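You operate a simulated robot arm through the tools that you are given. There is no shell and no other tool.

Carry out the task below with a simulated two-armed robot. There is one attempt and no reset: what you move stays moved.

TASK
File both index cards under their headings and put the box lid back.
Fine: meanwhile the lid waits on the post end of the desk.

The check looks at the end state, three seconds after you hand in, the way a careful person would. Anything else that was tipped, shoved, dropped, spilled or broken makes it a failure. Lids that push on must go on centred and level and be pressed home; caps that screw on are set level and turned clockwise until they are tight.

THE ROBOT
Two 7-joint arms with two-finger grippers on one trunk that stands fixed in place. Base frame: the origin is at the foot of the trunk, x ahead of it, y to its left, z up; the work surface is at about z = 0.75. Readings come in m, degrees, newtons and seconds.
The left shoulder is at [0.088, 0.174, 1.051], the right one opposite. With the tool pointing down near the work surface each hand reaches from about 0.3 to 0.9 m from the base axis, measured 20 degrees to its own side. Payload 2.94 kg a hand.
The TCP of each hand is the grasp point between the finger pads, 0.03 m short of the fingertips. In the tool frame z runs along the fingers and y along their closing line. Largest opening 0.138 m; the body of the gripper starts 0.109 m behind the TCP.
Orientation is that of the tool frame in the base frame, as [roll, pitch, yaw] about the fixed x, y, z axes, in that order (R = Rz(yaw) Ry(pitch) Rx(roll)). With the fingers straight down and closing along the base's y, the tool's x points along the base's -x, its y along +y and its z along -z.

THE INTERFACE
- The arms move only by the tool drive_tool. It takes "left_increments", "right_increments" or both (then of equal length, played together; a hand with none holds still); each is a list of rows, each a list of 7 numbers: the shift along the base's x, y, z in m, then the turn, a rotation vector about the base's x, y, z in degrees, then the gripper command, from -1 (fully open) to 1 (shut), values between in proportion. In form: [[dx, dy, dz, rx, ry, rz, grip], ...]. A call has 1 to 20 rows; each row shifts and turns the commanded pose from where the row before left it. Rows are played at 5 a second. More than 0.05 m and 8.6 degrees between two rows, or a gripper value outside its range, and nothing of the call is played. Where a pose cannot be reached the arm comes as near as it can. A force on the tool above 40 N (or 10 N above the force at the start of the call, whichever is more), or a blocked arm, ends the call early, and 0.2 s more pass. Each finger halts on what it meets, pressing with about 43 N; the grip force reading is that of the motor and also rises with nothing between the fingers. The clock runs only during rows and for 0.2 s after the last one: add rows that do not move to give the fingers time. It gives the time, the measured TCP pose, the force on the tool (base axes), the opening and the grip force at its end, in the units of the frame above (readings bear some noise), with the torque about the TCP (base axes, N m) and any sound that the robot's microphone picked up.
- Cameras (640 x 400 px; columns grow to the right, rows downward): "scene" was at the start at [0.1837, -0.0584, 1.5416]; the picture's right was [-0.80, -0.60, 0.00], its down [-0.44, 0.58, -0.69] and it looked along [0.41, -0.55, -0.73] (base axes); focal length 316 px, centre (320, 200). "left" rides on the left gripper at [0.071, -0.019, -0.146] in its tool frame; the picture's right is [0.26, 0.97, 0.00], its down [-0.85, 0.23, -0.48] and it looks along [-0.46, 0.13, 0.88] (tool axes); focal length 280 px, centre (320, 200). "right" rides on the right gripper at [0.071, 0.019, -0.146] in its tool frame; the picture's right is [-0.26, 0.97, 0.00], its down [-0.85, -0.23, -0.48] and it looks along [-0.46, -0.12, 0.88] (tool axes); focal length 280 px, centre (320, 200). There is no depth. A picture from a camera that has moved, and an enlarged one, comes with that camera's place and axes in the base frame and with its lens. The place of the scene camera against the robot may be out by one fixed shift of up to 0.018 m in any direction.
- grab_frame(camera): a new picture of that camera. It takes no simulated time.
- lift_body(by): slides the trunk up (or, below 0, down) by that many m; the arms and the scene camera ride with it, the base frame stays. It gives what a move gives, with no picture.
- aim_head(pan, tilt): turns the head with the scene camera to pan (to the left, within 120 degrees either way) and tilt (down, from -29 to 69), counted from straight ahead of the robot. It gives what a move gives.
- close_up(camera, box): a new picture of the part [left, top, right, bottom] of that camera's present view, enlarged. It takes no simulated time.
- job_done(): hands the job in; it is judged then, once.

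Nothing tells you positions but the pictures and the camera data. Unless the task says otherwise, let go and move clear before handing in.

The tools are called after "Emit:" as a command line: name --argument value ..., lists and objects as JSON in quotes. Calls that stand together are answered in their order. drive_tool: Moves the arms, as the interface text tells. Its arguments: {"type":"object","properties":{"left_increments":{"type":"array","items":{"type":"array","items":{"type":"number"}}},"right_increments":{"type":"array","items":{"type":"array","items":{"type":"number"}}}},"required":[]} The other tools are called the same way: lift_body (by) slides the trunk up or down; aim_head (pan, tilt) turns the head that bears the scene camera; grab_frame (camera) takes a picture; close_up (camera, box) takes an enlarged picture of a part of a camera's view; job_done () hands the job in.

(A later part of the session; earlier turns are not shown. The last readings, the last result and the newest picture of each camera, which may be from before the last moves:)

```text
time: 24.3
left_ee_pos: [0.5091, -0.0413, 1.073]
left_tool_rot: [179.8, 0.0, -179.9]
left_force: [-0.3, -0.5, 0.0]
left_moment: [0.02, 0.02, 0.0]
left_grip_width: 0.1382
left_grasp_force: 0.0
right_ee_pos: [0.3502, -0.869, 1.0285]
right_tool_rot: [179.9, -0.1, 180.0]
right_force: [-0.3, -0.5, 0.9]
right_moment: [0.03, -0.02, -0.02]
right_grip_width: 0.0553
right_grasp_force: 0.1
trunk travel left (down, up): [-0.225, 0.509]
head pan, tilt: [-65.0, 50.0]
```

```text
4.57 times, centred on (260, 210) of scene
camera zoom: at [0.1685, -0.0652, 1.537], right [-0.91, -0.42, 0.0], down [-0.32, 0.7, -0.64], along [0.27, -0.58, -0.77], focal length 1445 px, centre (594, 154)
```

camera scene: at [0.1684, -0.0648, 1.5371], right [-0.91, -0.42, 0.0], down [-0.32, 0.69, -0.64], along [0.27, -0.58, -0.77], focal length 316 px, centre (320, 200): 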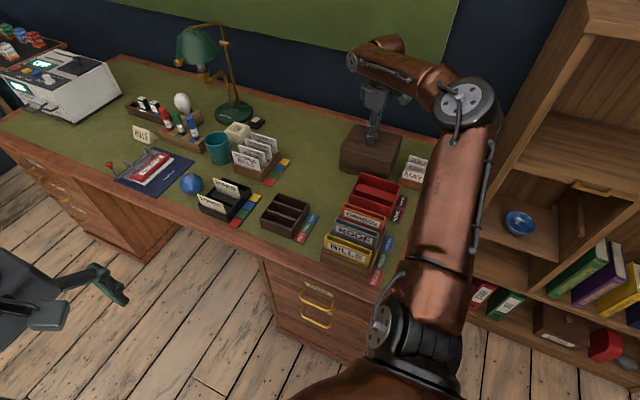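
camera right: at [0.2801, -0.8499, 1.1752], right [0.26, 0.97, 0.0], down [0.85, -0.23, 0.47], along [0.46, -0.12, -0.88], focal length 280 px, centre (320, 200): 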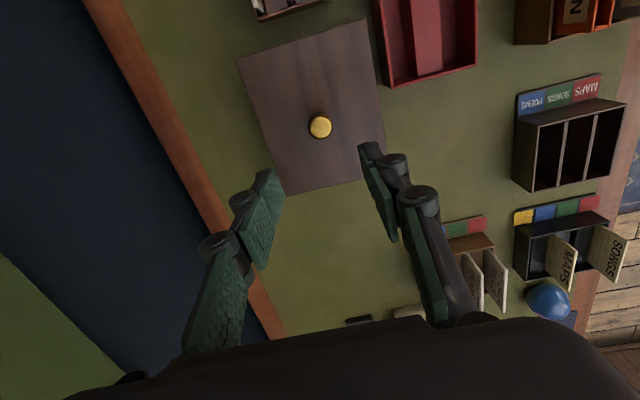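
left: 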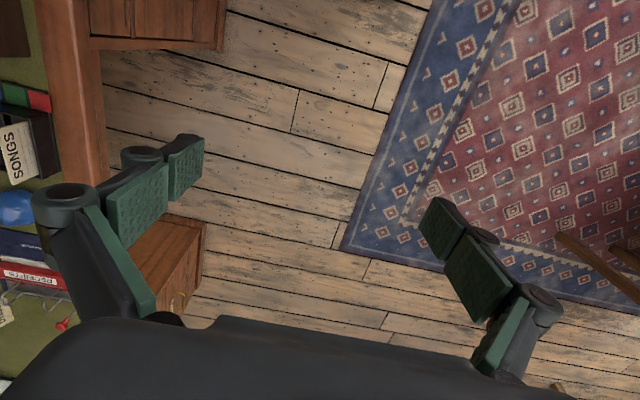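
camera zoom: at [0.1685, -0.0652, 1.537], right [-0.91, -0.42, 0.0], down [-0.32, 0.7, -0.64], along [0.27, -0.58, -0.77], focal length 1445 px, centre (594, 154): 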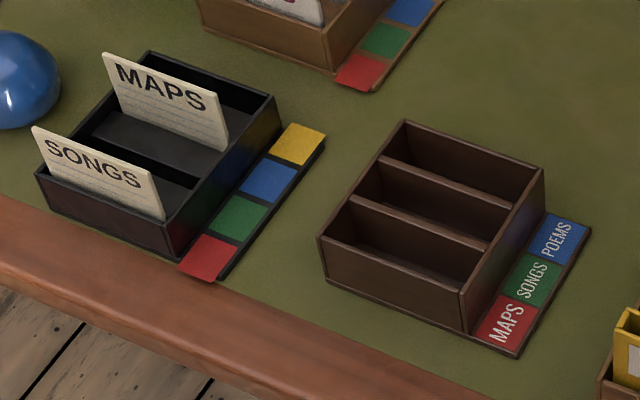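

The lid stands at the post end, undisturbed. The low box runs MAPS (front), SONGS (middle), POEMS (back). I'll move the right hand to a viewing pose over the box and card tray to measure both.

Emit:
drive_tool --right_increments '[[0.013, 0.036, 0, 0, 0, 0, 0], [0.013, 0.036, 0, 0, 0, 0, -0.3], [0.013, 0.036, 0, 0, 0, 0, -0.6], [0.013, 0.036, 0, 0, 0, 0, -1], [0.013, 0.036, 0, 0, 0, 0, -1], [0.013, 0.036, 0, 0, 0, 0, -1], [0.013, 0.036, 0, 0, 0, 0, -1], [0.013, 0.036, 0, 0, 0, 0, -1], [0.013, 0.036, 0, 0, 0, 0, -1], [0.013, 0.03, 0, 0, 0, 0, -1], [0, 0, 0, 0, 0, 0, -1], [0, 0, 0, 0, 0, 0, -1]]'

Emit:
grab_frame --camera "right"

Emit:
close_up --camera "right" --box '[220, 40, 440, 178]'

Emit:
close_up --camera "right" --box '[270, 150, 430, 270]'

```text
time: 26.9
left_ee_pos: [0.5096, -0.0404, 1.0743]
left_tool_rot: [-180.0, 0.1, -180.0]
left_force: [-0.6, 0.3, -0.9]
left_moment: [-0.03, 0.0, 0.03]
left_grip_width: 0.138
left_grasp_force: 0.0
right_ee_pos: [0.4819, -0.5139, 1.0285]
right_tool_rot: [-180.0, 0.0, -179.9]
right_force: [-0.5, 0.0, -0.2]
right_moment: [0.01, -0.02, 0.03]
right_grip_width: 0.138
right_grasp_force: 0.1
trunk travel left (down, up): [-0.225, 0.509]
head pan, tilt: [-65.0, 50.0]
```

```text
taken
camera right: at [0.4118, -0.4944, 1.1753], right [0.26, 0.97, 0.0], down [0.85, -0.23, 0.48], along [0.46, -0.12, -0.88], focal length 280 px, centre (320, 200)
```

right: 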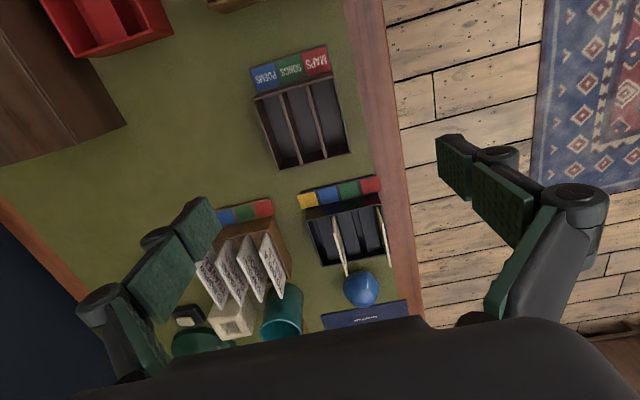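

```text
2.90 times, centred on (330, 109) of right
camera zoom: at [0.4118, -0.4944, 1.1753], right [0.26, 0.97, 0.0], down [0.85, -0.23, 0.48], along [0.46, -0.12, -0.88], focal length 813 px, centre (291, 464)
```

zoom: 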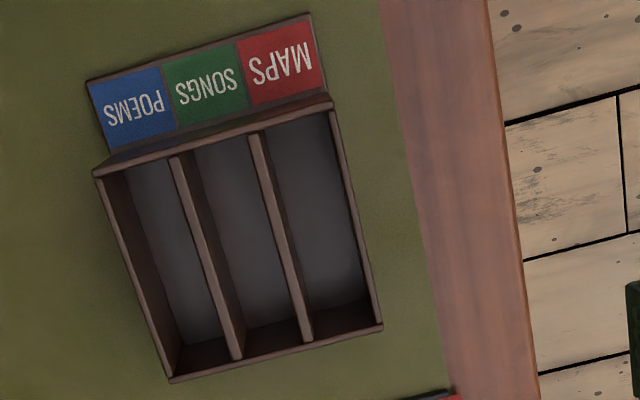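

```text
3.33 times, centred on (350, 210) of right
camera zoom: at [0.4118, -0.4944, 1.1753], right [0.26, 0.97, 0.0], down [0.85, -0.23, 0.48], along [0.46, -0.12, -0.88], focal length 935 px, centre (220, 167)
```

zoom: 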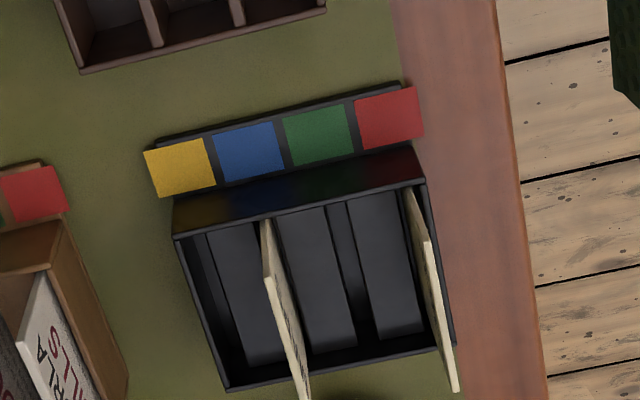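

The box compartments come out at y ≈ −0.505 (MAPS), −0.540 (SONGS), −0.575 (POEMS), x 0.447–0.55, rim z≈0.795. The SONGS card is at about (0.697, −0.464) and MAPS at about (0.697, −0.535), tops near z 0.83. I'll hover over the SONGS card to refine this.

Emit:
drive_tool --right_increments '[[0.0358, 0.0083, -0.0164, 0, 0, 0, -0.5], [0.0358, 0.0083, -0.0164, 0, 0, 0, 0], [0.0358, 0.0083, -0.0164, 0, 0, 0, 0.4], [0.0358, 0.0083, -0.0164, 0, 0, 0, 0.4], [0.0358, 0.0083, -0.0164, 0, 0, 0, 0.4], [0.0358, 0.0083, -0.0164, 0, 0, 0, 0.4], [0, 0, 0, 0, 0, 0, 0.4], [0, 0, 0, 0, 0, 0, 0.4]]'

Emit:
grab_frame --camera "right"

Emit:
close_up --camera "right" --box '[220, 60, 380, 180]'

Emit:
close_up --camera "scene" --box '[180, 110, 320, 240]'

```text
time: 28.7
left_ee_pos: [0.5101, -0.0404, 1.0747]
left_tool_rot: [-179.9, -0.2, 179.9]
left_force: [-0.3, -0.6, 0.4]
left_moment: [0.03, 0.04, -0.02]
left_grip_width: 0.1379
left_grasp_force: 0.0
right_ee_pos: [0.6962, -0.4663, 0.9311]
right_tool_rot: [-179.9, 0.0, -179.9]
right_force: [0.5, 0.1, -0.2]
right_moment: [-0.03, 0.02, -0.01]
right_grip_width: 0.0415
right_grasp_force: 0.0
trunk travel left (down, up): [-0.225, 0.509]
head pan, tilt: [-65.0, 50.0]
```

```text
taken
camera right: at [0.6259, -0.446, 1.0771], right [0.26, 0.97, 0.0], down [0.85, -0.23, 0.48], along [0.46, -0.12, -0.88], focal length 280 px, centre (320, 200)
```

right: 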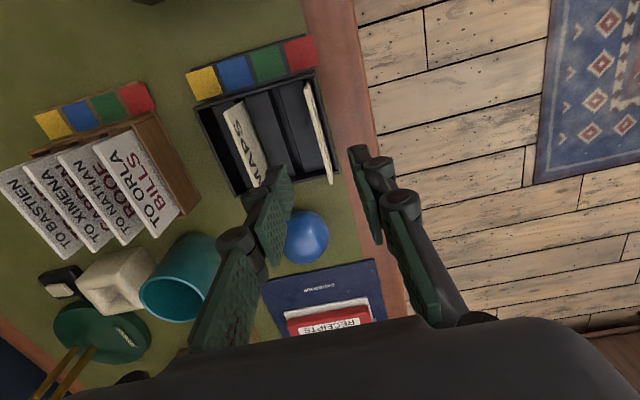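

```text
3.33 times, centred on (300, 120) of right
camera zoom: at [0.6259, -0.446, 1.0771], right [0.26, 0.97, 0.0], down [0.85, -0.23, 0.48], along [0.46, -0.12, -0.88], focal length 935 px, centre (387, 467)
```

zoom: 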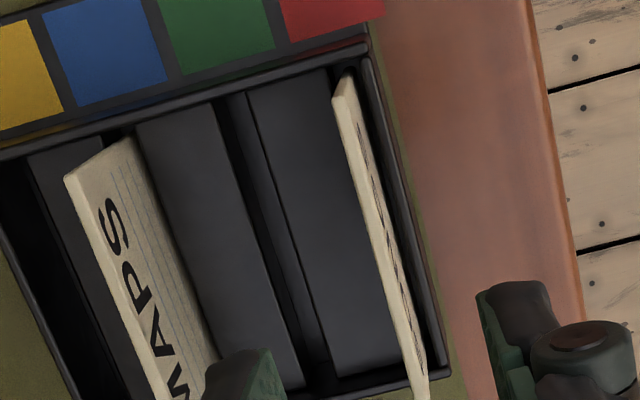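

```text
3.08 times, centred on (250, 175) of scene
camera zoom: at [0.1692, -0.0638, 1.537], right [-0.91, -0.42, 0.0], down [-0.32, 0.69, -0.64], along [0.27, -0.58, -0.77], focal length 973 px, centre (535, 277)
```

zoom: 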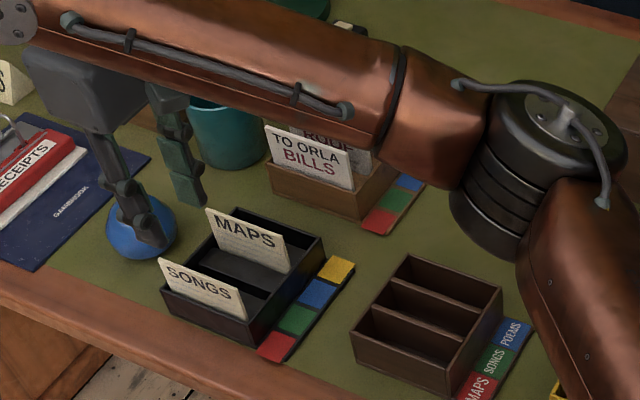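

The SONGS card's top is at z≈0.832, x 0.651–0.741, y≈−0.465, and the hand is right over it. I'll descend to TCP z≈0.832 (fingertips above the tray rim) and close on the card.

Emit:
drive_tool --right_increments '[[0, 0, -0.035, 0, 0, 0, 0.4], [0, 0, -0.034, 0, 0, 0, 0.4], [0, 0, -0.03, 0, 0, 0, 0.4], [0, 0, 0, 0, 0, 0, 0.4]]'

Emit:
grab_frame --camera "right"

Emit:
close_up --camera "scene" --box '[180, 140, 280, 230]'

```text
time: 29.7
left_ee_pos: [0.5083, -0.0398, 1.0748]
left_tool_rot: [-180.0, 0.0, -180.0]
left_force: [-0.3, 0.4, 0.4]
left_moment: [0.0, -0.01, 0.0]
left_grip_width: 0.1381
left_grasp_force: 0.2
right_ee_pos: [0.6969, -0.4654, 0.8317]
right_tool_rot: [180.0, 0.0, -179.9]
right_force: [0.1, -1.1, 0.6]
right_moment: [0.0, -0.02, -0.01]
right_grip_width: 0.0415
right_grasp_force: 0.1
trunk travel left (down, up): [-0.225, 0.509]
head pan, tilt: [-65.0, 50.0]
```

```text
taken
camera right: at [0.6254, -0.4462, 0.9781], right [0.26, 0.97, 0.0], down [0.85, -0.23, 0.48], along [0.46, -0.12, -0.88], focal length 280 px, centre (320, 200)
```

right: 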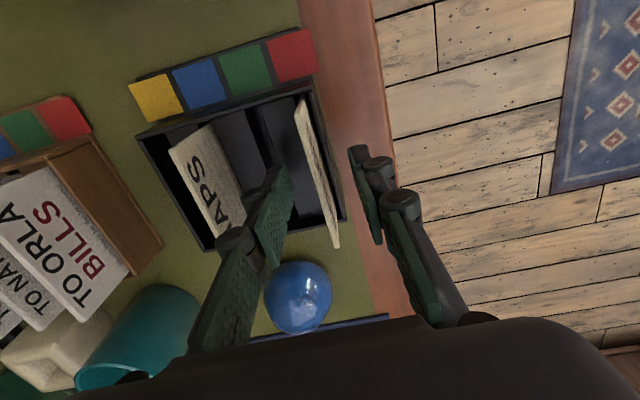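

```text
4.44 times, centred on (230, 185) of scene
camera zoom: at [0.168, -0.0638, 1.5372], right [-0.91, -0.42, 0.0], down [-0.32, 0.69, -0.64], along [0.27, -0.58, -0.77], focal length 1405 px, centre (720, 267)
```

zoom: 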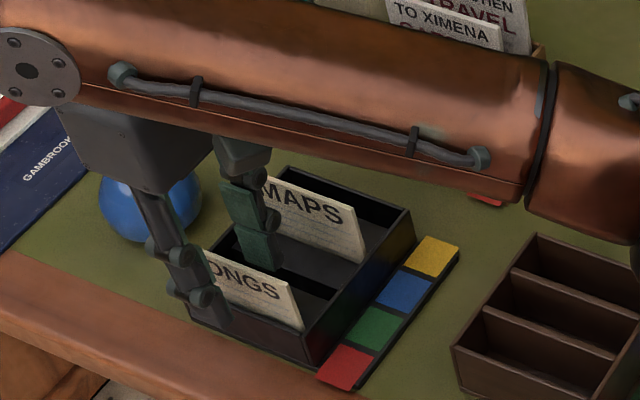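

The SONGS card is between the fingers. Closing on it now.

Emit:
drive_tool --right_increments '[[0, 0, 0, 0, 0, 0, 0.7], [0, 0, 0, 0, 0, 0, 0.9], [0, 0, 0, 0, 0, 0, 1], [0, 0, 0, 0, 0, 0, 1], [0, 0, 0, 0, 0, 0, 1]]'

Emit:
grab_frame --camera "right"

```text
time: 30.9
left_ee_pos: [0.5101, -0.0394, 1.0737]
left_tool_rot: [-180.0, 0.0, -180.0]
left_force: [-0.4, 0.2, -0.3]
left_moment: [-0.03, 0.02, 0.02]
left_grip_width: 0.1383
left_grasp_force: 0.0
right_ee_pos: [0.6969, -0.4661, 0.8307]
right_tool_rot: [-179.9, -0.1, -179.9]
right_force: [0.6, 0.3, 0.0]
right_moment: [-0.02, 0.02, 0.02]
right_grip_width: 0.006
right_grasp_force: 31.4
trunk travel left (down, up): [-0.225, 0.509]
head pan, tilt: [-65.0, 50.0]
```

```text
taken
camera right: at [0.6257, -0.4465, 0.9779], right [0.26, 0.97, 0.0], down [0.85, -0.23, 0.48], along [0.46, -0.12, -0.88], focal length 280 px, centre (320, 200)
```

right: 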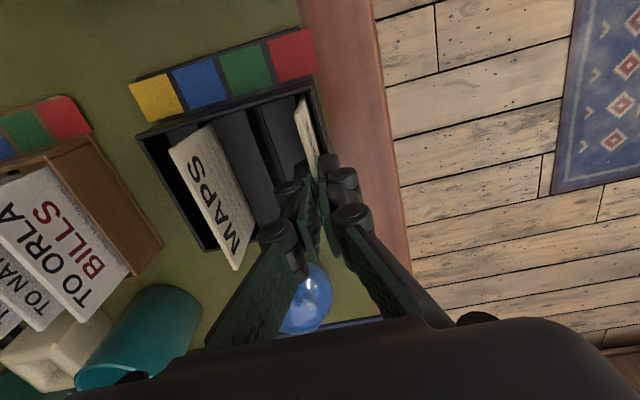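

The fingers are closing on the card (width 0.006). I'll hold a moment, then lift straight up.

Emit:
drive_tool --right_increments '[[0, 0, 0, 0, 0, 0, 1], [0, 0, 0, 0, 0, 0, 1], [0, 0, 0.01, 0, 0, 0, 1], [0, 0, 0.02, 0, 0, 0, 1], [0, 0, 0.025, 0, 0, 0, 1], [0, 0, 0.03, 0, 0, 0, 1], [0, 0, 0.03, 0, 0, 0, 1], [0, 0, 0, 0, 0, 0, 1]]'

Emit:
grab_frame --camera "right"

Emit:
close_up --camera "scene" --box '[170, 110, 330, 240]'

```text
time: 32.7
left_ee_pos: [0.5104, -0.0407, 1.0738]
left_tool_rot: [179.9, 0.0, -180.0]
left_force: [0.5, -0.3, -0.5]
left_moment: [-0.01, 0.0, 0.0]
left_grip_width: 0.1381
left_grasp_force: 0.0
right_ee_pos: [0.6971, -0.4656, 0.9448]
right_tool_rot: [-180.0, -0.2, -180.0]
right_force: [0.0, 0.6, 0.3]
right_moment: [0.02, -0.02, -0.01]
right_grip_width: 0.006
right_grasp_force: 32.0
trunk travel left (down, up): [-0.225, 0.509]
head pan, tilt: [-65.0, 50.0]
```

```text
taken
camera right: at [0.6266, -0.4457, 1.091], right [0.26, 0.97, 0.0], down [0.85, -0.23, 0.47], along [0.46, -0.12, -0.88], focal length 280 px, centre (320, 200)
```

right: 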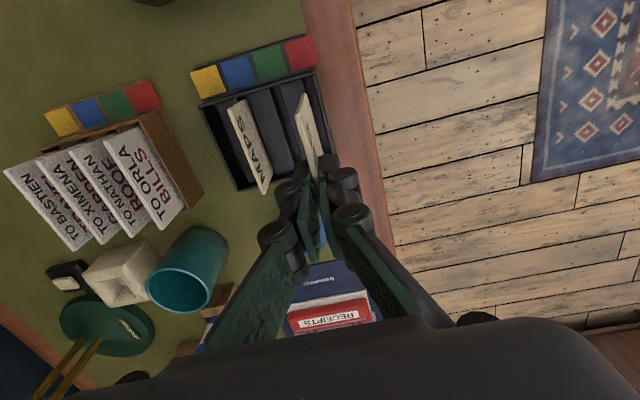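

```text
3.08 times, centred on (250, 175) of scene
camera zoom: at [0.1691, -0.0647, 1.5369], right [-0.91, -0.42, 0.0], down [-0.32, 0.69, -0.64], along [0.27, -0.58, -0.77], focal length 973 px, centre (535, 277)
```

zoom: 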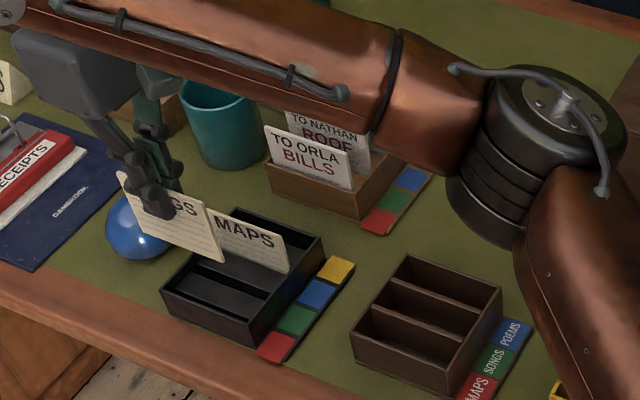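

The SONGS card is held cleanly. I'll carry it over the box's middle compartment and check alignment from close range before lowering.

Emit:
drive_tool --right_increments '[[-0.033, -0.014, 0, 0, 0, 0, 1], [-0.033, -0.014, 0, 0, 0, 0, 1], [-0.033, -0.014, 0, 0, 0, 0, 1], [-0.033, -0.014, 0, 0, 0, 0, 1], [-0.033, -0.014, 0, 0, 0, 0, 1], [-0.033, -0.011, 0, 0, 0, 0, 1], [0, 0, 0, 0, 0, 0, 1], [0, 0, 0, 0, 0, 0, 1]]'

Emit:
grab_frame --camera "right"

Emit:
close_up --camera "right" --box '[220, 40, 380, 160]'

Emit:
close_up --camera "scene" --box '[220, 130, 330, 250]'

```text
time: 34.5
left_ee_pos: [0.5091, -0.0398, 1.0748]
left_tool_rot: [-180.0, 0.0, 179.9]
left_force: [-0.2, -0.8, 0.4]
left_moment: [-0.04, -0.03, 0.0]
left_grip_width: 0.1381
left_grasp_force: 0.1
right_ee_pos: [0.4978, -0.5437, 0.9467]
right_tool_rot: [-179.9, 0.0, 179.9]
right_force: [-0.6, -0.2, 0.3]
right_moment: [-0.02, -0.03, 0.02]
right_grip_width: 0.006
right_grasp_force: 31.9
trunk travel left (down, up): [-0.225, 0.509]
head pan, tilt: [-65.0, 50.0]
```

```text
taken
camera right: at [0.4269, -0.5239, 1.0937], right [0.26, 0.97, 0.0], down [0.85, -0.23, 0.48], along [0.46, -0.13, -0.88], focal length 280 px, centre (320, 200)
```

right: 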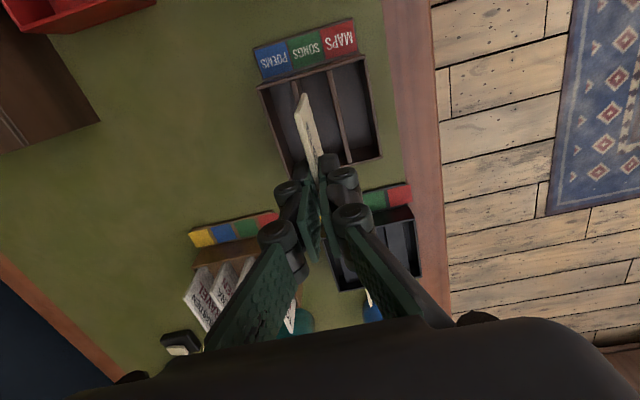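

```text
3.33 times, centred on (300, 100) of right
camera zoom: at [0.4269, -0.5239, 1.0937], right [0.26, 0.97, 0.0], down [0.85, -0.23, 0.48], along [0.46, -0.13, -0.88], focal length 935 px, centre (387, 533)
```

zoom: 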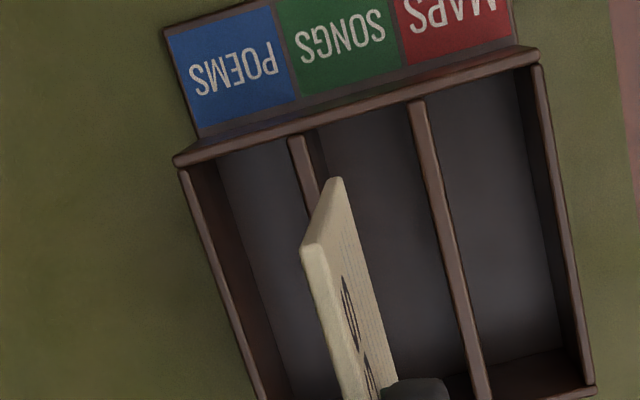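

```text
3.33 times, centred on (275, 190) of scene
camera zoom: at [0.1671, -0.063, 1.5373], right [-0.91, -0.42, 0.0], down [-0.32, 0.69, -0.64], along [0.27, -0.58, -0.77], focal length 1054 px, centre (470, 233)
```

zoom: 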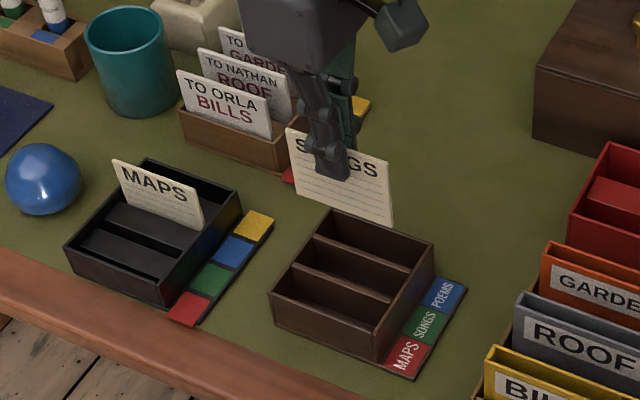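

The card's near end is at x≈0.453 and its bottom at z≈0.877 (card about 0.09 × 0.07). The compartment is only slightly longer than the card, so I'll measure the box's near and far walls precisely.

Emit:
close_up --camera "right" --box '[320, 110, 400, 180]'

Emit:
close_up --camera "right" --box '[250, 40, 330, 110]'

Emit:
close_up --camera "right" --box '[310, 30, 390, 100]'

Emit:
close_up --camera "scene" --box '[255, 160, 315, 220]'

```text
5.71 times, centred on (360, 145) of right
camera zoom: at [0.4269, -0.5239, 1.0937], right [0.26, 0.97, 0.0], down [0.85, -0.23, 0.48], along [0.46, -0.13, -0.88], focal length 1602 px, centre (91, 514)
```

zoom: 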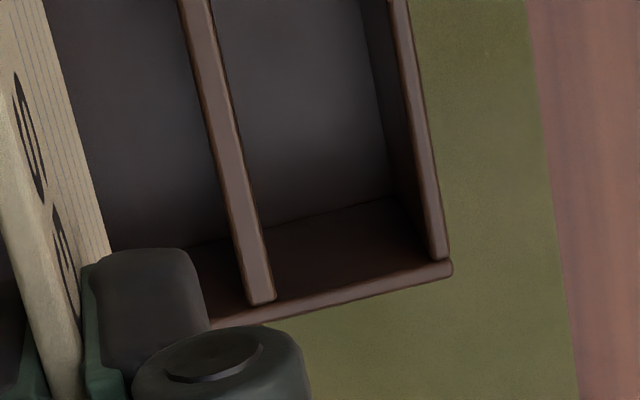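

```text
5.71 times, centred on (290, 75) of right
camera zoom: at [0.4269, -0.5239, 1.0937], right [0.26, 0.97, 0.0], down [0.85, -0.23, 0.48], along [0.46, -0.13, -0.88], focal length 1602 px, centre (491, 914)
```

zoom: 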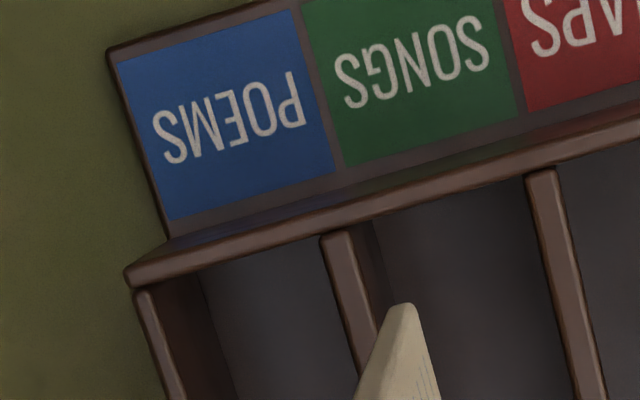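

```text
5.71 times, centred on (350, 65) of right
camera zoom: at [0.4269, -0.5239, 1.0937], right [0.26, 0.97, 0.0], down [0.85, -0.23, 0.48], along [0.46, -0.13, -0.88], focal length 1602 px, centre (149, 971)
```

zoom: 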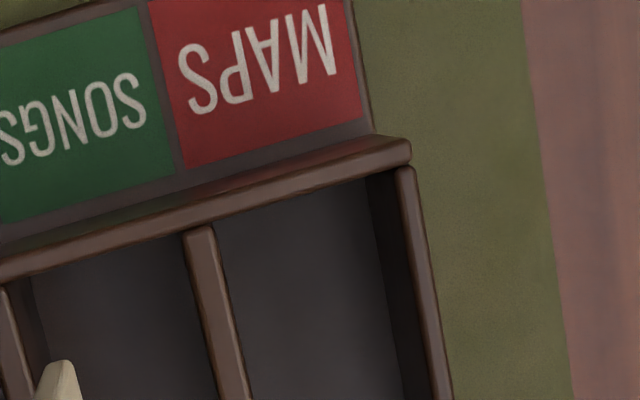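

```text
6.67 times, centred on (285, 190) of scene
camera zoom: at [0.1671, -0.063, 1.5373], right [-0.91, -0.42, 0.0], down [-0.32, 0.69, -0.64], along [0.27, -0.58, -0.77], focal length 2108 px, centre (553, 267)
```

zoom: 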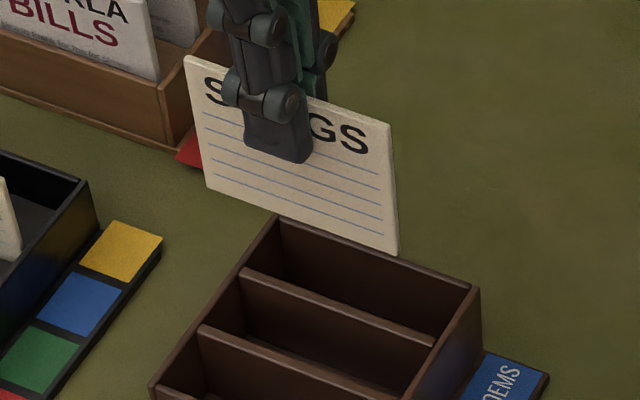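

The compartment's inner x span is ≈0.448–0.546 (centre 0.497), matching the card (0.453–0.543). SONGS spans y −0.555…−0.524. I'll tilt the card 6° so its top leans toward the wall side, shift over the compartment, and go down to just above the rim.

Emit:
drive_tool --right_increments '[[0, -0.006, 0, 3, 0, 0, 1], [0, -0.0065, 0, 3, 0, 0, 1], [0, 0, -0.03, 0, 0, 0, 1], [0, 0, -0.03, 0, 0, 0, 1], [0, 0, -0.01, 0, 0, 0, 1], [0, 0, 0, 0, 0, 0, 1], [0, 0, 0, 0, 0, 0, 1]]'

Emit:
close_up --camera "right" --box '[230, 60, 410, 195]'

Emit:
close_up --camera "scene" --box '[245, 160, 325, 240]'

```text
time: 36.1
left_ee_pos: [0.5101, -0.0407, 1.0744]
left_tool_rot: [179.9, 0.0, -180.0]
left_force: [-0.9, 0.3, 0.5]
left_moment: [0.01, -0.01, 0.0]
left_grip_width: 0.138
left_grasp_force: 0.1
right_ee_pos: [0.4986, -0.5579, 0.8777]
right_tool_rot: [174.0, 0.0, -180.0]
right_force: [-0.5, 0.5, -0.1]
right_moment: [-0.01, 0.03, -0.04]
right_grip_width: 0.0061
right_grasp_force: 31.6
trunk travel left (down, up): [-0.225, 0.509]
head pan, tilt: [-65.0, 50.0]
```

```text
2.96 times, centred on (320, 128) of right
camera zoom: at [0.4278, -0.5543, 1.0252], right [0.26, 0.96, 0.1], down [0.85, -0.28, 0.45], along [0.46, -0.03, -0.89], focal length 831 px, centre (320, 415)
```

zoom: 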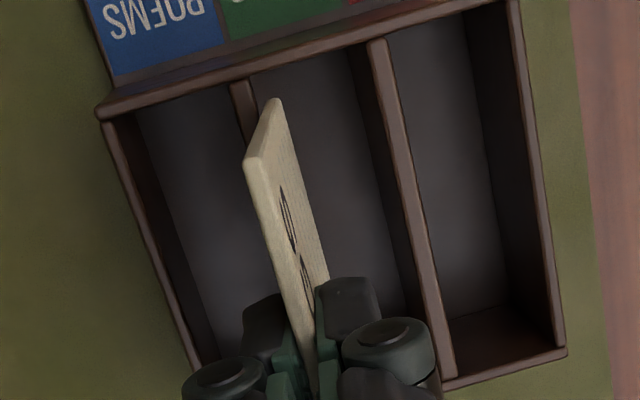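

```text
5.00 times, centred on (285, 200) of scene
camera zoom: at [0.1684, -0.0644, 1.5371], right [-0.91, -0.42, 0.0], down [-0.32, 0.69, -0.64], along [0.27, -0.58, -0.77], focal length 1581 px, centre (495, 200)
```

zoom: 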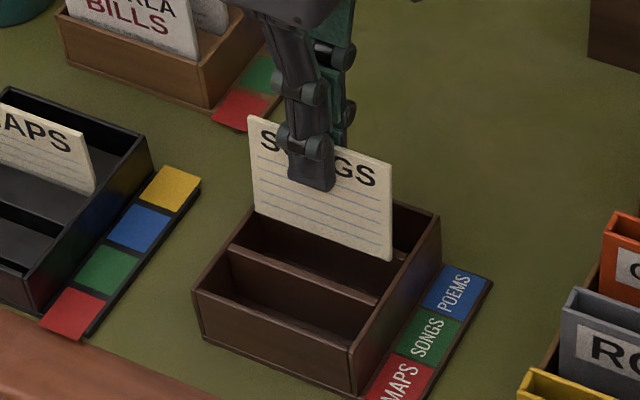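

The card's lower edge is over the SONGS compartment. I'll nudge +2.5 mm in y for clearance and lower it to just above the compartment floor.

Emit:
drive_tool --right_increments '[[0, 0.0025, -0.012, 0, 0, 0, 1], [0, 0, -0.012, 0, 0, 0, 1], [0, 0, -0.012, 0, 0, 0, 1], [0, 0, -0.008, 0, 0, 0, 1], [0, 0, 0, 0, 0, 0, 1]]'

Emit:
close_up --camera "right" --box '[230, 60, 410, 195]'

Emit:
close_up --camera "scene" --box '[245, 160, 325, 240]'

```text
time: 37.3
left_ee_pos: [0.51, -0.0394, 1.0738]
left_tool_rot: [-179.9, 0.1, 180.0]
left_force: [-0.3, -0.3, -1.1]
left_moment: [-0.01, 0.04, 0.01]
left_grip_width: 0.138
left_grasp_force: 0.1
right_ee_pos: [0.4963, -0.5561, 0.8335]
right_tool_rot: [174.0, 0.0, 179.9]
right_force: [-0.8, 0.9, 0.2]
right_moment: [0.0, -0.02, -0.02]
right_grip_width: 0.0061
right_grasp_force: 31.9
trunk travel left (down, up): [-0.225, 0.509]
head pan, tilt: [-65.0, 50.0]
```

```text
2.96 times, centred on (320, 128) of right
camera zoom: at [0.4275, -0.5515, 0.9807], right [0.26, 0.96, 0.1], down [0.85, -0.28, 0.45], along [0.46, -0.03, -0.89], focal length 831 px, centre (320, 415)
```

zoom: 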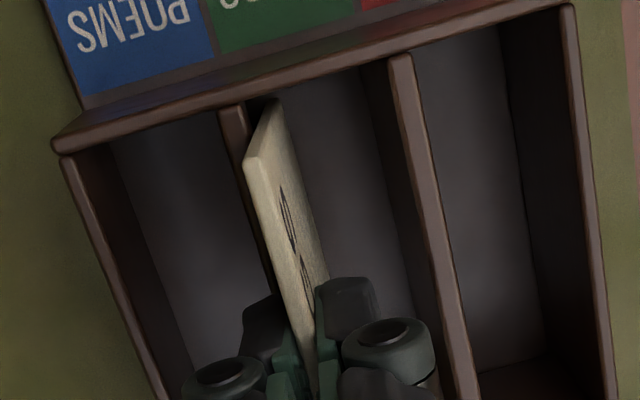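

```text
5.00 times, centred on (285, 200) of scene
camera zoom: at [0.1682, -0.0641, 1.5371], right [-0.91, -0.42, 0.0], down [-0.32, 0.69, -0.64], along [0.27, -0.58, -0.77], focal length 1581 px, centre (495, 200)
```

zoom: 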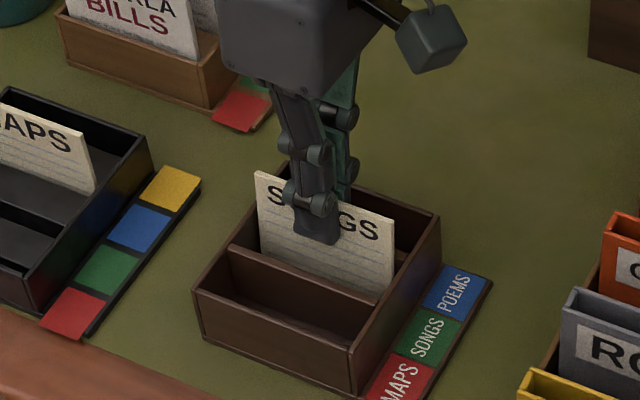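

The card is inside the SONGS compartment. I'll lower a few more millimetres watching for floor contact.

Emit:
drive_tool --right_increments '[[0, 0, -0.002, 0, 0, 0, 1], [0, 0, -0.002, 0, 0, 0, 1], [0, 0, 0, 0, 0, 0, 1]]'

Emit:
close_up --camera "right" --box '[270, 90, 370, 200]'

```text
time: 38.1
left_ee_pos: [0.5093, -0.0402, 1.0751]
left_tool_rot: [-179.9, 0.0, 180.0]
left_force: [0.2, -1.5, 0.9]
left_moment: [0.02, -0.01, -0.01]
left_grip_width: 0.1381
left_grasp_force: 0.1
right_ee_pos: [0.4967, -0.5568, 0.8312]
right_tool_rot: [174.1, 0.3, -180.0]
right_force: [0.4, -1.1, 11.7]
right_moment: [0.05, 0.26, -0.01]
right_grip_width: 0.0062
right_grasp_force: 31.2
trunk travel left (down, up): [-0.225, 0.509]
head pan, tilt: [-65.0, 50.0]
```

```text
3.64 times, centred on (320, 145) of right
camera zoom: at [0.427, -0.5513, 0.9783], right [0.26, 0.96, 0.1], down [0.85, -0.28, 0.45], along [0.46, -0.03, -0.89], focal length 1020 px, centre (320, 400)
```

zoom: 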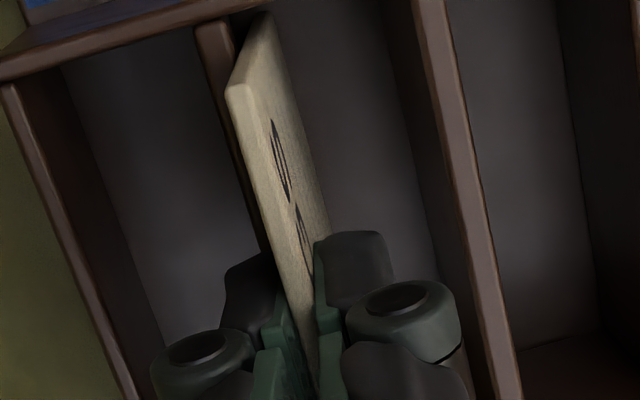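

The card bottom has met the floor (≈12 N). I'll relieve the pressure by 1.5 mm, open gently, and withdraw along the tilted finger axis.

Emit:
drive_tool --right_increments '[[0, 0, 0.002, 0, 0, 0, 1], [0, 0, 0, 0, 0, 0, 0.9], [0, 0, 0, 0, 0, 0, 0.8], [0, 0, 0, 0, 0, 0, 0.72], [0, 0, 0, 0, 0, 0, 0.72], [0, 0, 0, 0, 0, 0, 0.72]]'

Emit:
close_up --camera "right" --box '[240, 70, 400, 200]'

Emit:
close_up --camera "scene" --box '[245, 160, 325, 240]'

```text
time: 39.5
left_ee_pos: [0.5096, -0.0404, 1.0741]
left_tool_rot: [180.0, 0.0, -179.9]
left_force: [0.0, -0.1, 0.7]
left_moment: [0.0, 0.02, 0.03]
left_grip_width: 0.1382
left_grasp_force: 0.1
right_ee_pos: [0.4975, -0.5566, 0.8298]
right_tool_rot: [174.0, -0.1, -180.0]
right_force: [-0.4, -0.2, 0.0]
right_moment: [0.0, 0.0, 0.02]
right_grip_width: 0.0195
right_grasp_force: 0.0
trunk travel left (down, up): [-0.225, 0.509]
head pan, tilt: [-65.0, 50.0]
```

```text
3.08 times, centred on (320, 135) of right
camera zoom: at [0.4273, -0.552, 0.9783], right [0.26, 0.96, 0.1], down [0.85, -0.28, 0.45], along [0.46, -0.03, -0.89], focal length 863 px, centre (320, 400)
```

zoom: 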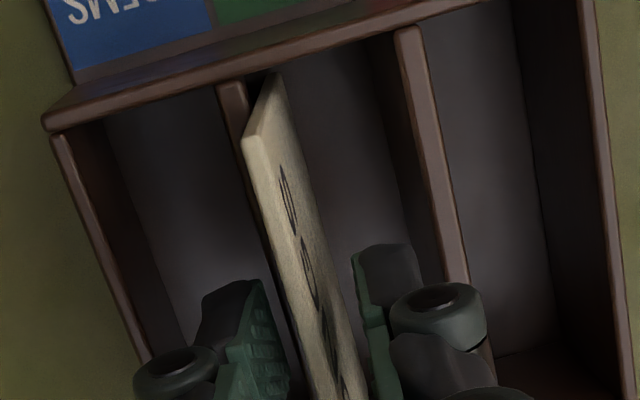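

```text
5.00 times, centred on (285, 200) of scene
camera zoom: at [0.1684, -0.0643, 1.5371], right [-0.91, -0.42, 0.0], down [-0.32, 0.69, -0.64], along [0.27, -0.58, -0.77], focal length 1581 px, centre (495, 200)
```

zoom: 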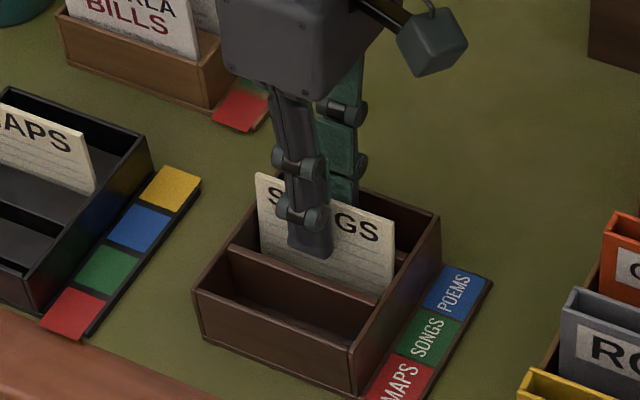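

The SONGS card leans steadily against its divider, and the fingers are free. Now I'll withdraw upward along the finger axis, then level the hand.

Emit:
drive_tool --right_increments '[[0, -0.002, 0.02, 0, 0, 0, 0.72], [0, -0.003, 0.03, 0, 0, 0, 0.72], [0, -0.003, 0.03, 0, 0, 0, 0.72], [0, -0.003, 0.03, 0, 0, 0, 0.72], [0, 0, 0.02, -3, 0, 0, 0.6], [0, 0, 0, -3, 0, 0, 0.5], [0, 0, 0, 0, 0, 0, 0.5], [0, 0, 0, 0, 0, 0, 0.5]]'

Emit:
close_up --camera "right" --box '[200, 30, 440, 210]'

Emit:
close_up --camera "scene" --box '[190, 150, 330, 250]'

```text
time: 41.3
left_ee_pos: [0.5092, -0.0391, 1.0744]
left_tool_rot: [-180.0, 0.1, -179.9]
left_force: [-0.4, 0.3, 0.2]
left_moment: [0.01, -0.03, 0.0]
left_grip_width: 0.1381
left_grasp_force: 0.1
right_ee_pos: [0.4974, -0.5662, 0.9591]
right_tool_rot: [-180.0, 0.0, -180.0]
right_force: [-0.6, 0.0, -0.3]
right_moment: [0.02, 0.02, 0.0]
right_grip_width: 0.0348
right_grasp_force: 0.1
trunk travel left (down, up): [-0.225, 0.509]
head pan, tilt: [-65.0, 50.0]
```

```text
2.22 times, centred on (320, 120) of right
camera zoom: at [0.4276, -0.5465, 1.1057], right [0.26, 0.97, 0.0], down [0.85, -0.23, 0.48], along [0.46, -0.12, -0.88], focal length 623 px, centre (320, 378)
```

zoom: 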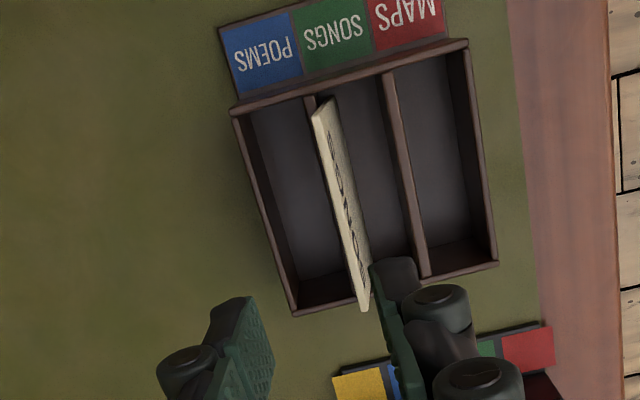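

```text
4.00 times, centred on (260, 200) of scene
camera zoom: at [0.1684, -0.0643, 1.5371], right [-0.91, -0.42, 0.0], down [-0.32, 0.69, -0.64], along [0.27, -0.58, -0.77], focal length 1264 px, centre (560, 200)
```

zoom: 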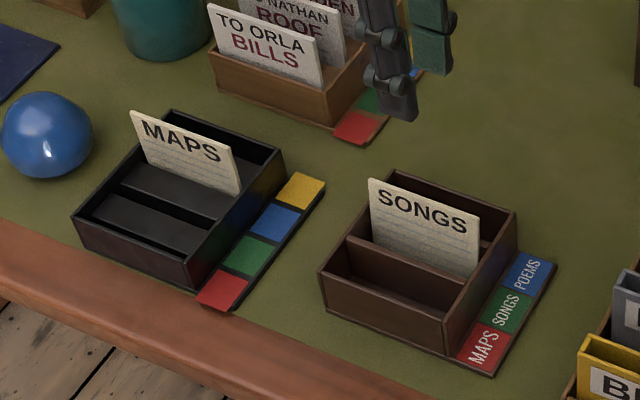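

SONGS is filed upright under its heading. Next I'll move over the MAPS card in the black tray.

Emit:
drive_tool --right_increments '[[0.033, 0.005, 0, 0, 0, 0, 0.4], [0.034, 0.005, 0, 0, 0, 0, 0.4], [0.034, 0.005, 0, 0, 0, 0, 0.4], [0.033, 0.005, -0.01, 0, 0, 0, 0.4], [0.033, 0.005, -0.01, 0, 0, 0, 0.4], [0.033, 0.004, -0.01, 0, 0, 0, 0.4], [0, 0, 0, 0, 0, 0, 0.4], [0, 0, 0, 0, 0, 0, 0.4]]'

Emit:
grab_frame --camera "right"

Emit:
close_up --camera "right" --box '[240, 60, 400, 180]'

Emit:
close_up --camera "scene" --box '[180, 110, 320, 240]'

```text
time: 43.1
left_ee_pos: [0.5103, -0.0413, 1.0743]
left_tool_rot: [179.9, 0.0, -179.9]
left_force: [0.6, 1.3, -0.1]
left_moment: [-0.05, 0.03, 0.0]
left_grip_width: 0.1376
left_grasp_force: 0.0
right_ee_pos: [0.698, -0.5351, 0.9297]
right_tool_rot: [-180.0, 0.0, -180.0]
right_force: [0.2, 0.5, 0.0]
right_moment: [-0.03, 0.03, 0.01]
right_grip_width: 0.0412
right_grasp_force: 0.1
trunk travel left (down, up): [-0.225, 0.509]
head pan, tilt: [-65.0, 50.0]
```

```text
taken
camera right: at [0.6276, -0.5163, 1.0763], right [0.26, 0.97, 0.0], down [0.85, -0.23, 0.48], along [0.46, -0.12, -0.88], focal length 280 px, centre (320, 200)
```

right: 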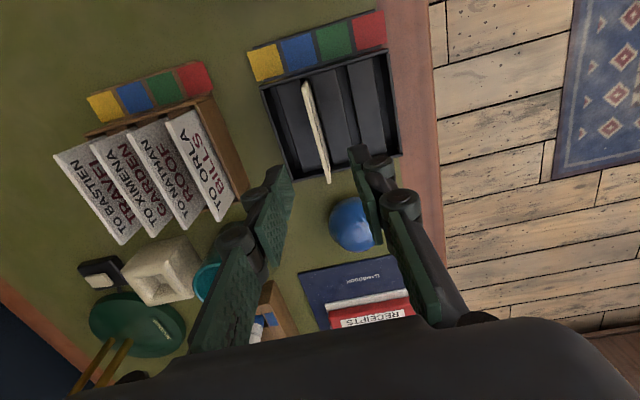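

```text
3.33 times, centred on (320, 120) of right
camera zoom: at [0.6276, -0.5163, 1.0763], right [0.26, 0.97, 0.0], down [0.85, -0.23, 0.48], along [0.46, -0.12, -0.88], focal length 935 px, centre (320, 467)
```

zoom: 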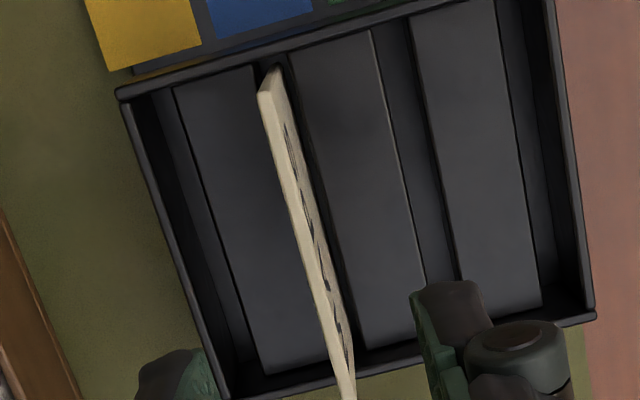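

```text
3.08 times, centred on (250, 175) of scene
camera zoom: at [0.1692, -0.064, 1.537], right [-0.91, -0.42, 0.0], down [-0.32, 0.69, -0.64], along [0.27, -0.58, -0.77], focal length 973 px, centre (535, 277)
```

zoom: 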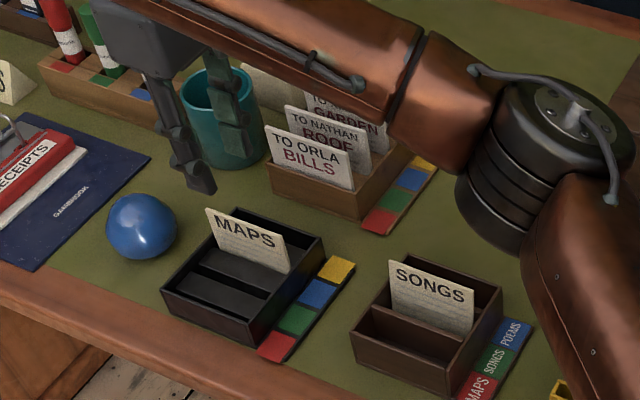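

MAPS card top edge is at y≈−0.5365, x 0.653–0.741. I'll nudge by −1.5 mm in x and y, descend to z≈0.831 and check before closing.

Emit:
drive_tool --right_increments '[[-0.0015, -0.0015, -0.03, 0, 0, 0, 0.4], [0, 0, -0.035, 0, 0, 0, 0.4], [0, 0, -0.033, 0, 0, 0, 0.4], [0, 0, 0, 0, 0, 0, 0.4]]'

Emit:
close_up --camera "right" --box '[220, 60, 420, 260]'

Emit:
close_up --camera "scene" --box '[180, 110, 320, 240]'

```text
time: 44.1
left_ee_pos: [0.5087, -0.0408, 1.0747]
left_tool_rot: [-180.0, 0.0, 180.0]
left_force: [0.1, 0.8, -0.1]
left_moment: [0.0, -0.05, 0.02]
left_grip_width: 0.138
left_grasp_force: 0.2
right_ee_pos: [0.6964, -0.5389, 0.8341]
right_tool_rot: [-180.0, 0.0, 179.9]
right_force: [0.2, -0.1, -0.1]
right_moment: [-0.03, -0.03, 0.0]
right_grip_width: 0.0413
right_grasp_force: 0.1
trunk travel left (down, up): [-0.225, 0.509]
head pan, tilt: [-65.0, 50.0]
```

```text
2.00 times, centred on (320, 160) of right
camera zoom: at [0.6265, -0.5184, 0.9798], right [0.26, 0.97, 0.0], down [0.85, -0.23, 0.48], along [0.46, -0.12, -0.88], focal length 561 px, centre (320, 280)
```

zoom: 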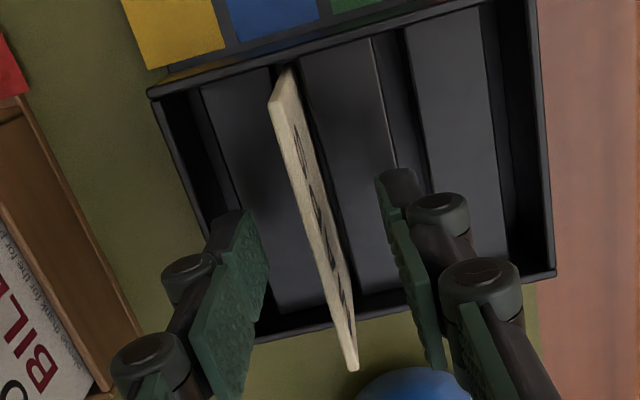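

```text
3.08 times, centred on (250, 175) of scene
camera zoom: at [0.168, -0.0639, 1.5372], right [-0.91, -0.42, 0.0], down [-0.32, 0.69, -0.64], along [0.27, -0.58, -0.77], focal length 973 px, centre (535, 277)
```

zoom: 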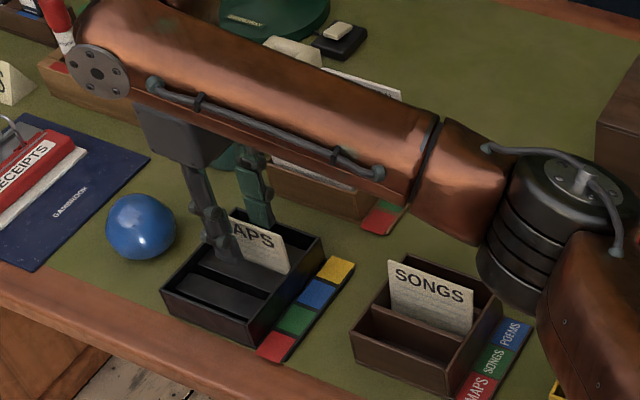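

The MAPS card sits centred between the fingers. Closing, then lifting.

Emit:
drive_tool --right_increments '[[0, 0, 0, 0, 0, 0, 0.7], [0, 0, 0, 0, 0, 0, 0.9], [0, 0, 0, 0, 0, 0, 1], [0, 0, 0, 0, 0, 0, 1], [0, 0, 0, 0, 0, 0, 1], [0, 0, 0, 0, 0, 0, 1], [0, 0, 0.01, 0, 0, 0, 1], [0, 0, 0.02, 0, 0, 0, 1], [0, 0, 0.025, 0, 0, 0, 1], [0, 0, 0.03, 0, 0, 0, 1], [0, 0, 0.03, 0, 0, 0, 1], [0, 0, 0, 0, 0, 0, 1]]'

Emit:
grab_frame --camera "right"

Emit:
close_up --camera "scene" --box '[180, 110, 320, 240]'

```text
time: 46.7
left_ee_pos: [0.5102, -0.0405, 1.0736]
left_tool_rot: [179.9, -0.1, -180.0]
left_force: [0.6, -0.3, 0.3]
left_moment: [0.02, -0.03, -0.02]
left_grip_width: 0.138
left_grasp_force: 0.1
right_ee_pos: [0.6973, -0.5392, 0.9464]
right_tool_rot: [179.9, 0.0, 179.8]
right_force: [0.5, 0.5, -1.8]
right_moment: [0.02, -0.02, 0.0]
right_grip_width: 0.0062
right_grasp_force: 31.4
trunk travel left (down, up): [-0.225, 0.509]
head pan, tilt: [-65.0, 50.0]
```

```text
taken
camera right: at [0.6273, -0.5194, 1.093], right [0.26, 0.97, 0.0], down [0.85, -0.23, 0.47], along [0.46, -0.12, -0.88], focal length 280 px, centre (320, 200)
```

right: 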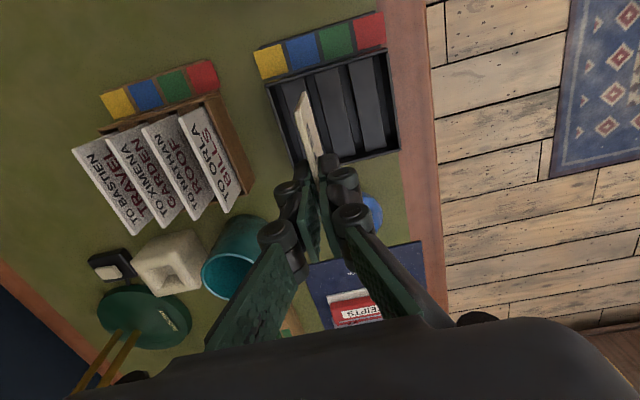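

```text
3.08 times, centred on (250, 175) of scene
camera zoom: at [0.1691, -0.0648, 1.5369], right [-0.91, -0.42, 0.0], down [-0.32, 0.69, -0.64], along [0.27, -0.58, -0.77], focal length 973 px, centre (535, 277)
```

zoom: 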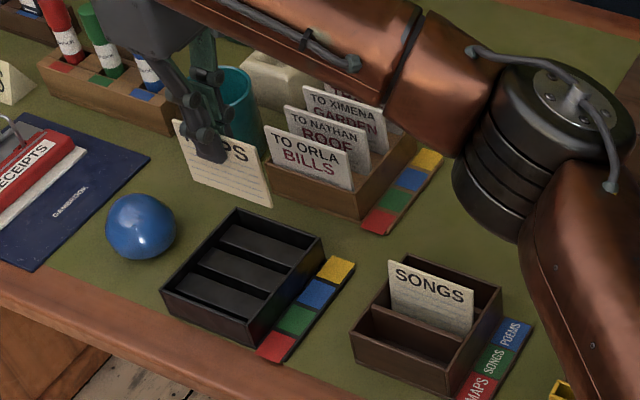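

MAPS is held. I'll carry it to the front compartment (y −0.5185…−0.487), tilting 6° the same way so that it leans on its wall-side divider, and stop just above the rim.

Emit:
drive_tool --right_increments '[[-0.0333, 0.0035, 0, 1, 0, 0, 1], [-0.0333, 0.0035, 0, 1, 0, 0, 1], [-0.0333, 0.0035, 0, 1, 0, 0, 1], [-0.0333, 0.0035, 0, 1, 0, 0, 1], [-0.0333, 0.0035, 0, 1, 0, 0, 1], [-0.0333, 0.0035, 0, 1, 0, 0, 1], [0, 0, -0.03, 0, 0, 0, 1], [0, 0, -0.03, 0, 0, 0, 1], [0, 0, -0.008, 0, 0, 0, 1], [0, 0, 0, 0, 0, 0, 1], [0, 0, 0, 0, 0, 0, 1]]'

Emit:
close_up --camera "right" --box '[210, 50, 410, 200]'

Emit:
close_up --camera "scene" --box '[245, 160, 325, 240]'

```text
time: 49.1
left_ee_pos: [0.5086, -0.0397, 1.0732]
left_tool_rot: [-180.0, 0.0, 179.9]
left_force: [-0.7, -1.1, -0.5]
left_moment: [-0.01, 0.0, -0.02]
left_grip_width: 0.1379
left_grasp_force: 0.1
right_ee_pos: [0.4968, -0.5177, 0.88]
right_tool_rot: [174.1, 0.0, 180.0]
right_force: [1.1, 0.2, -1.2]
right_moment: [-0.02, -0.01, 0.02]
right_grip_width: 0.0058
right_grasp_force: 31.4
trunk travel left (down, up): [-0.225, 0.509]
head pan, tilt: [-65.0, 50.0]
```

```text
2.67 times, centred on (310, 125) of right
camera zoom: at [0.4266, -0.5135, 1.0282], right [0.26, 0.96, 0.1], down [0.85, -0.28, 0.45], along [0.46, -0.03, -0.89], focal length 748 px, centre (347, 400)
```

zoom: 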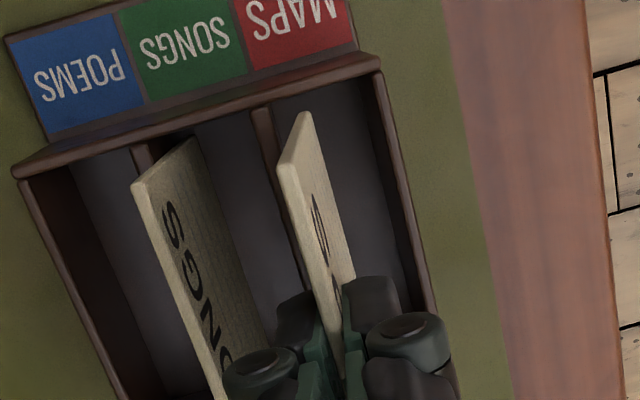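

```text
5.00 times, centred on (285, 200) of scene
camera zoom: at [0.1684, -0.0643, 1.5371], right [-0.91, -0.42, 0.0], down [-0.32, 0.69, -0.64], along [0.27, -0.58, -0.77], focal length 1581 px, centre (495, 200)
```

zoom: 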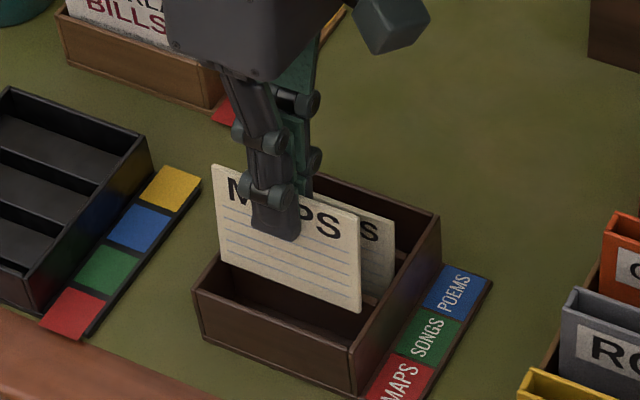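

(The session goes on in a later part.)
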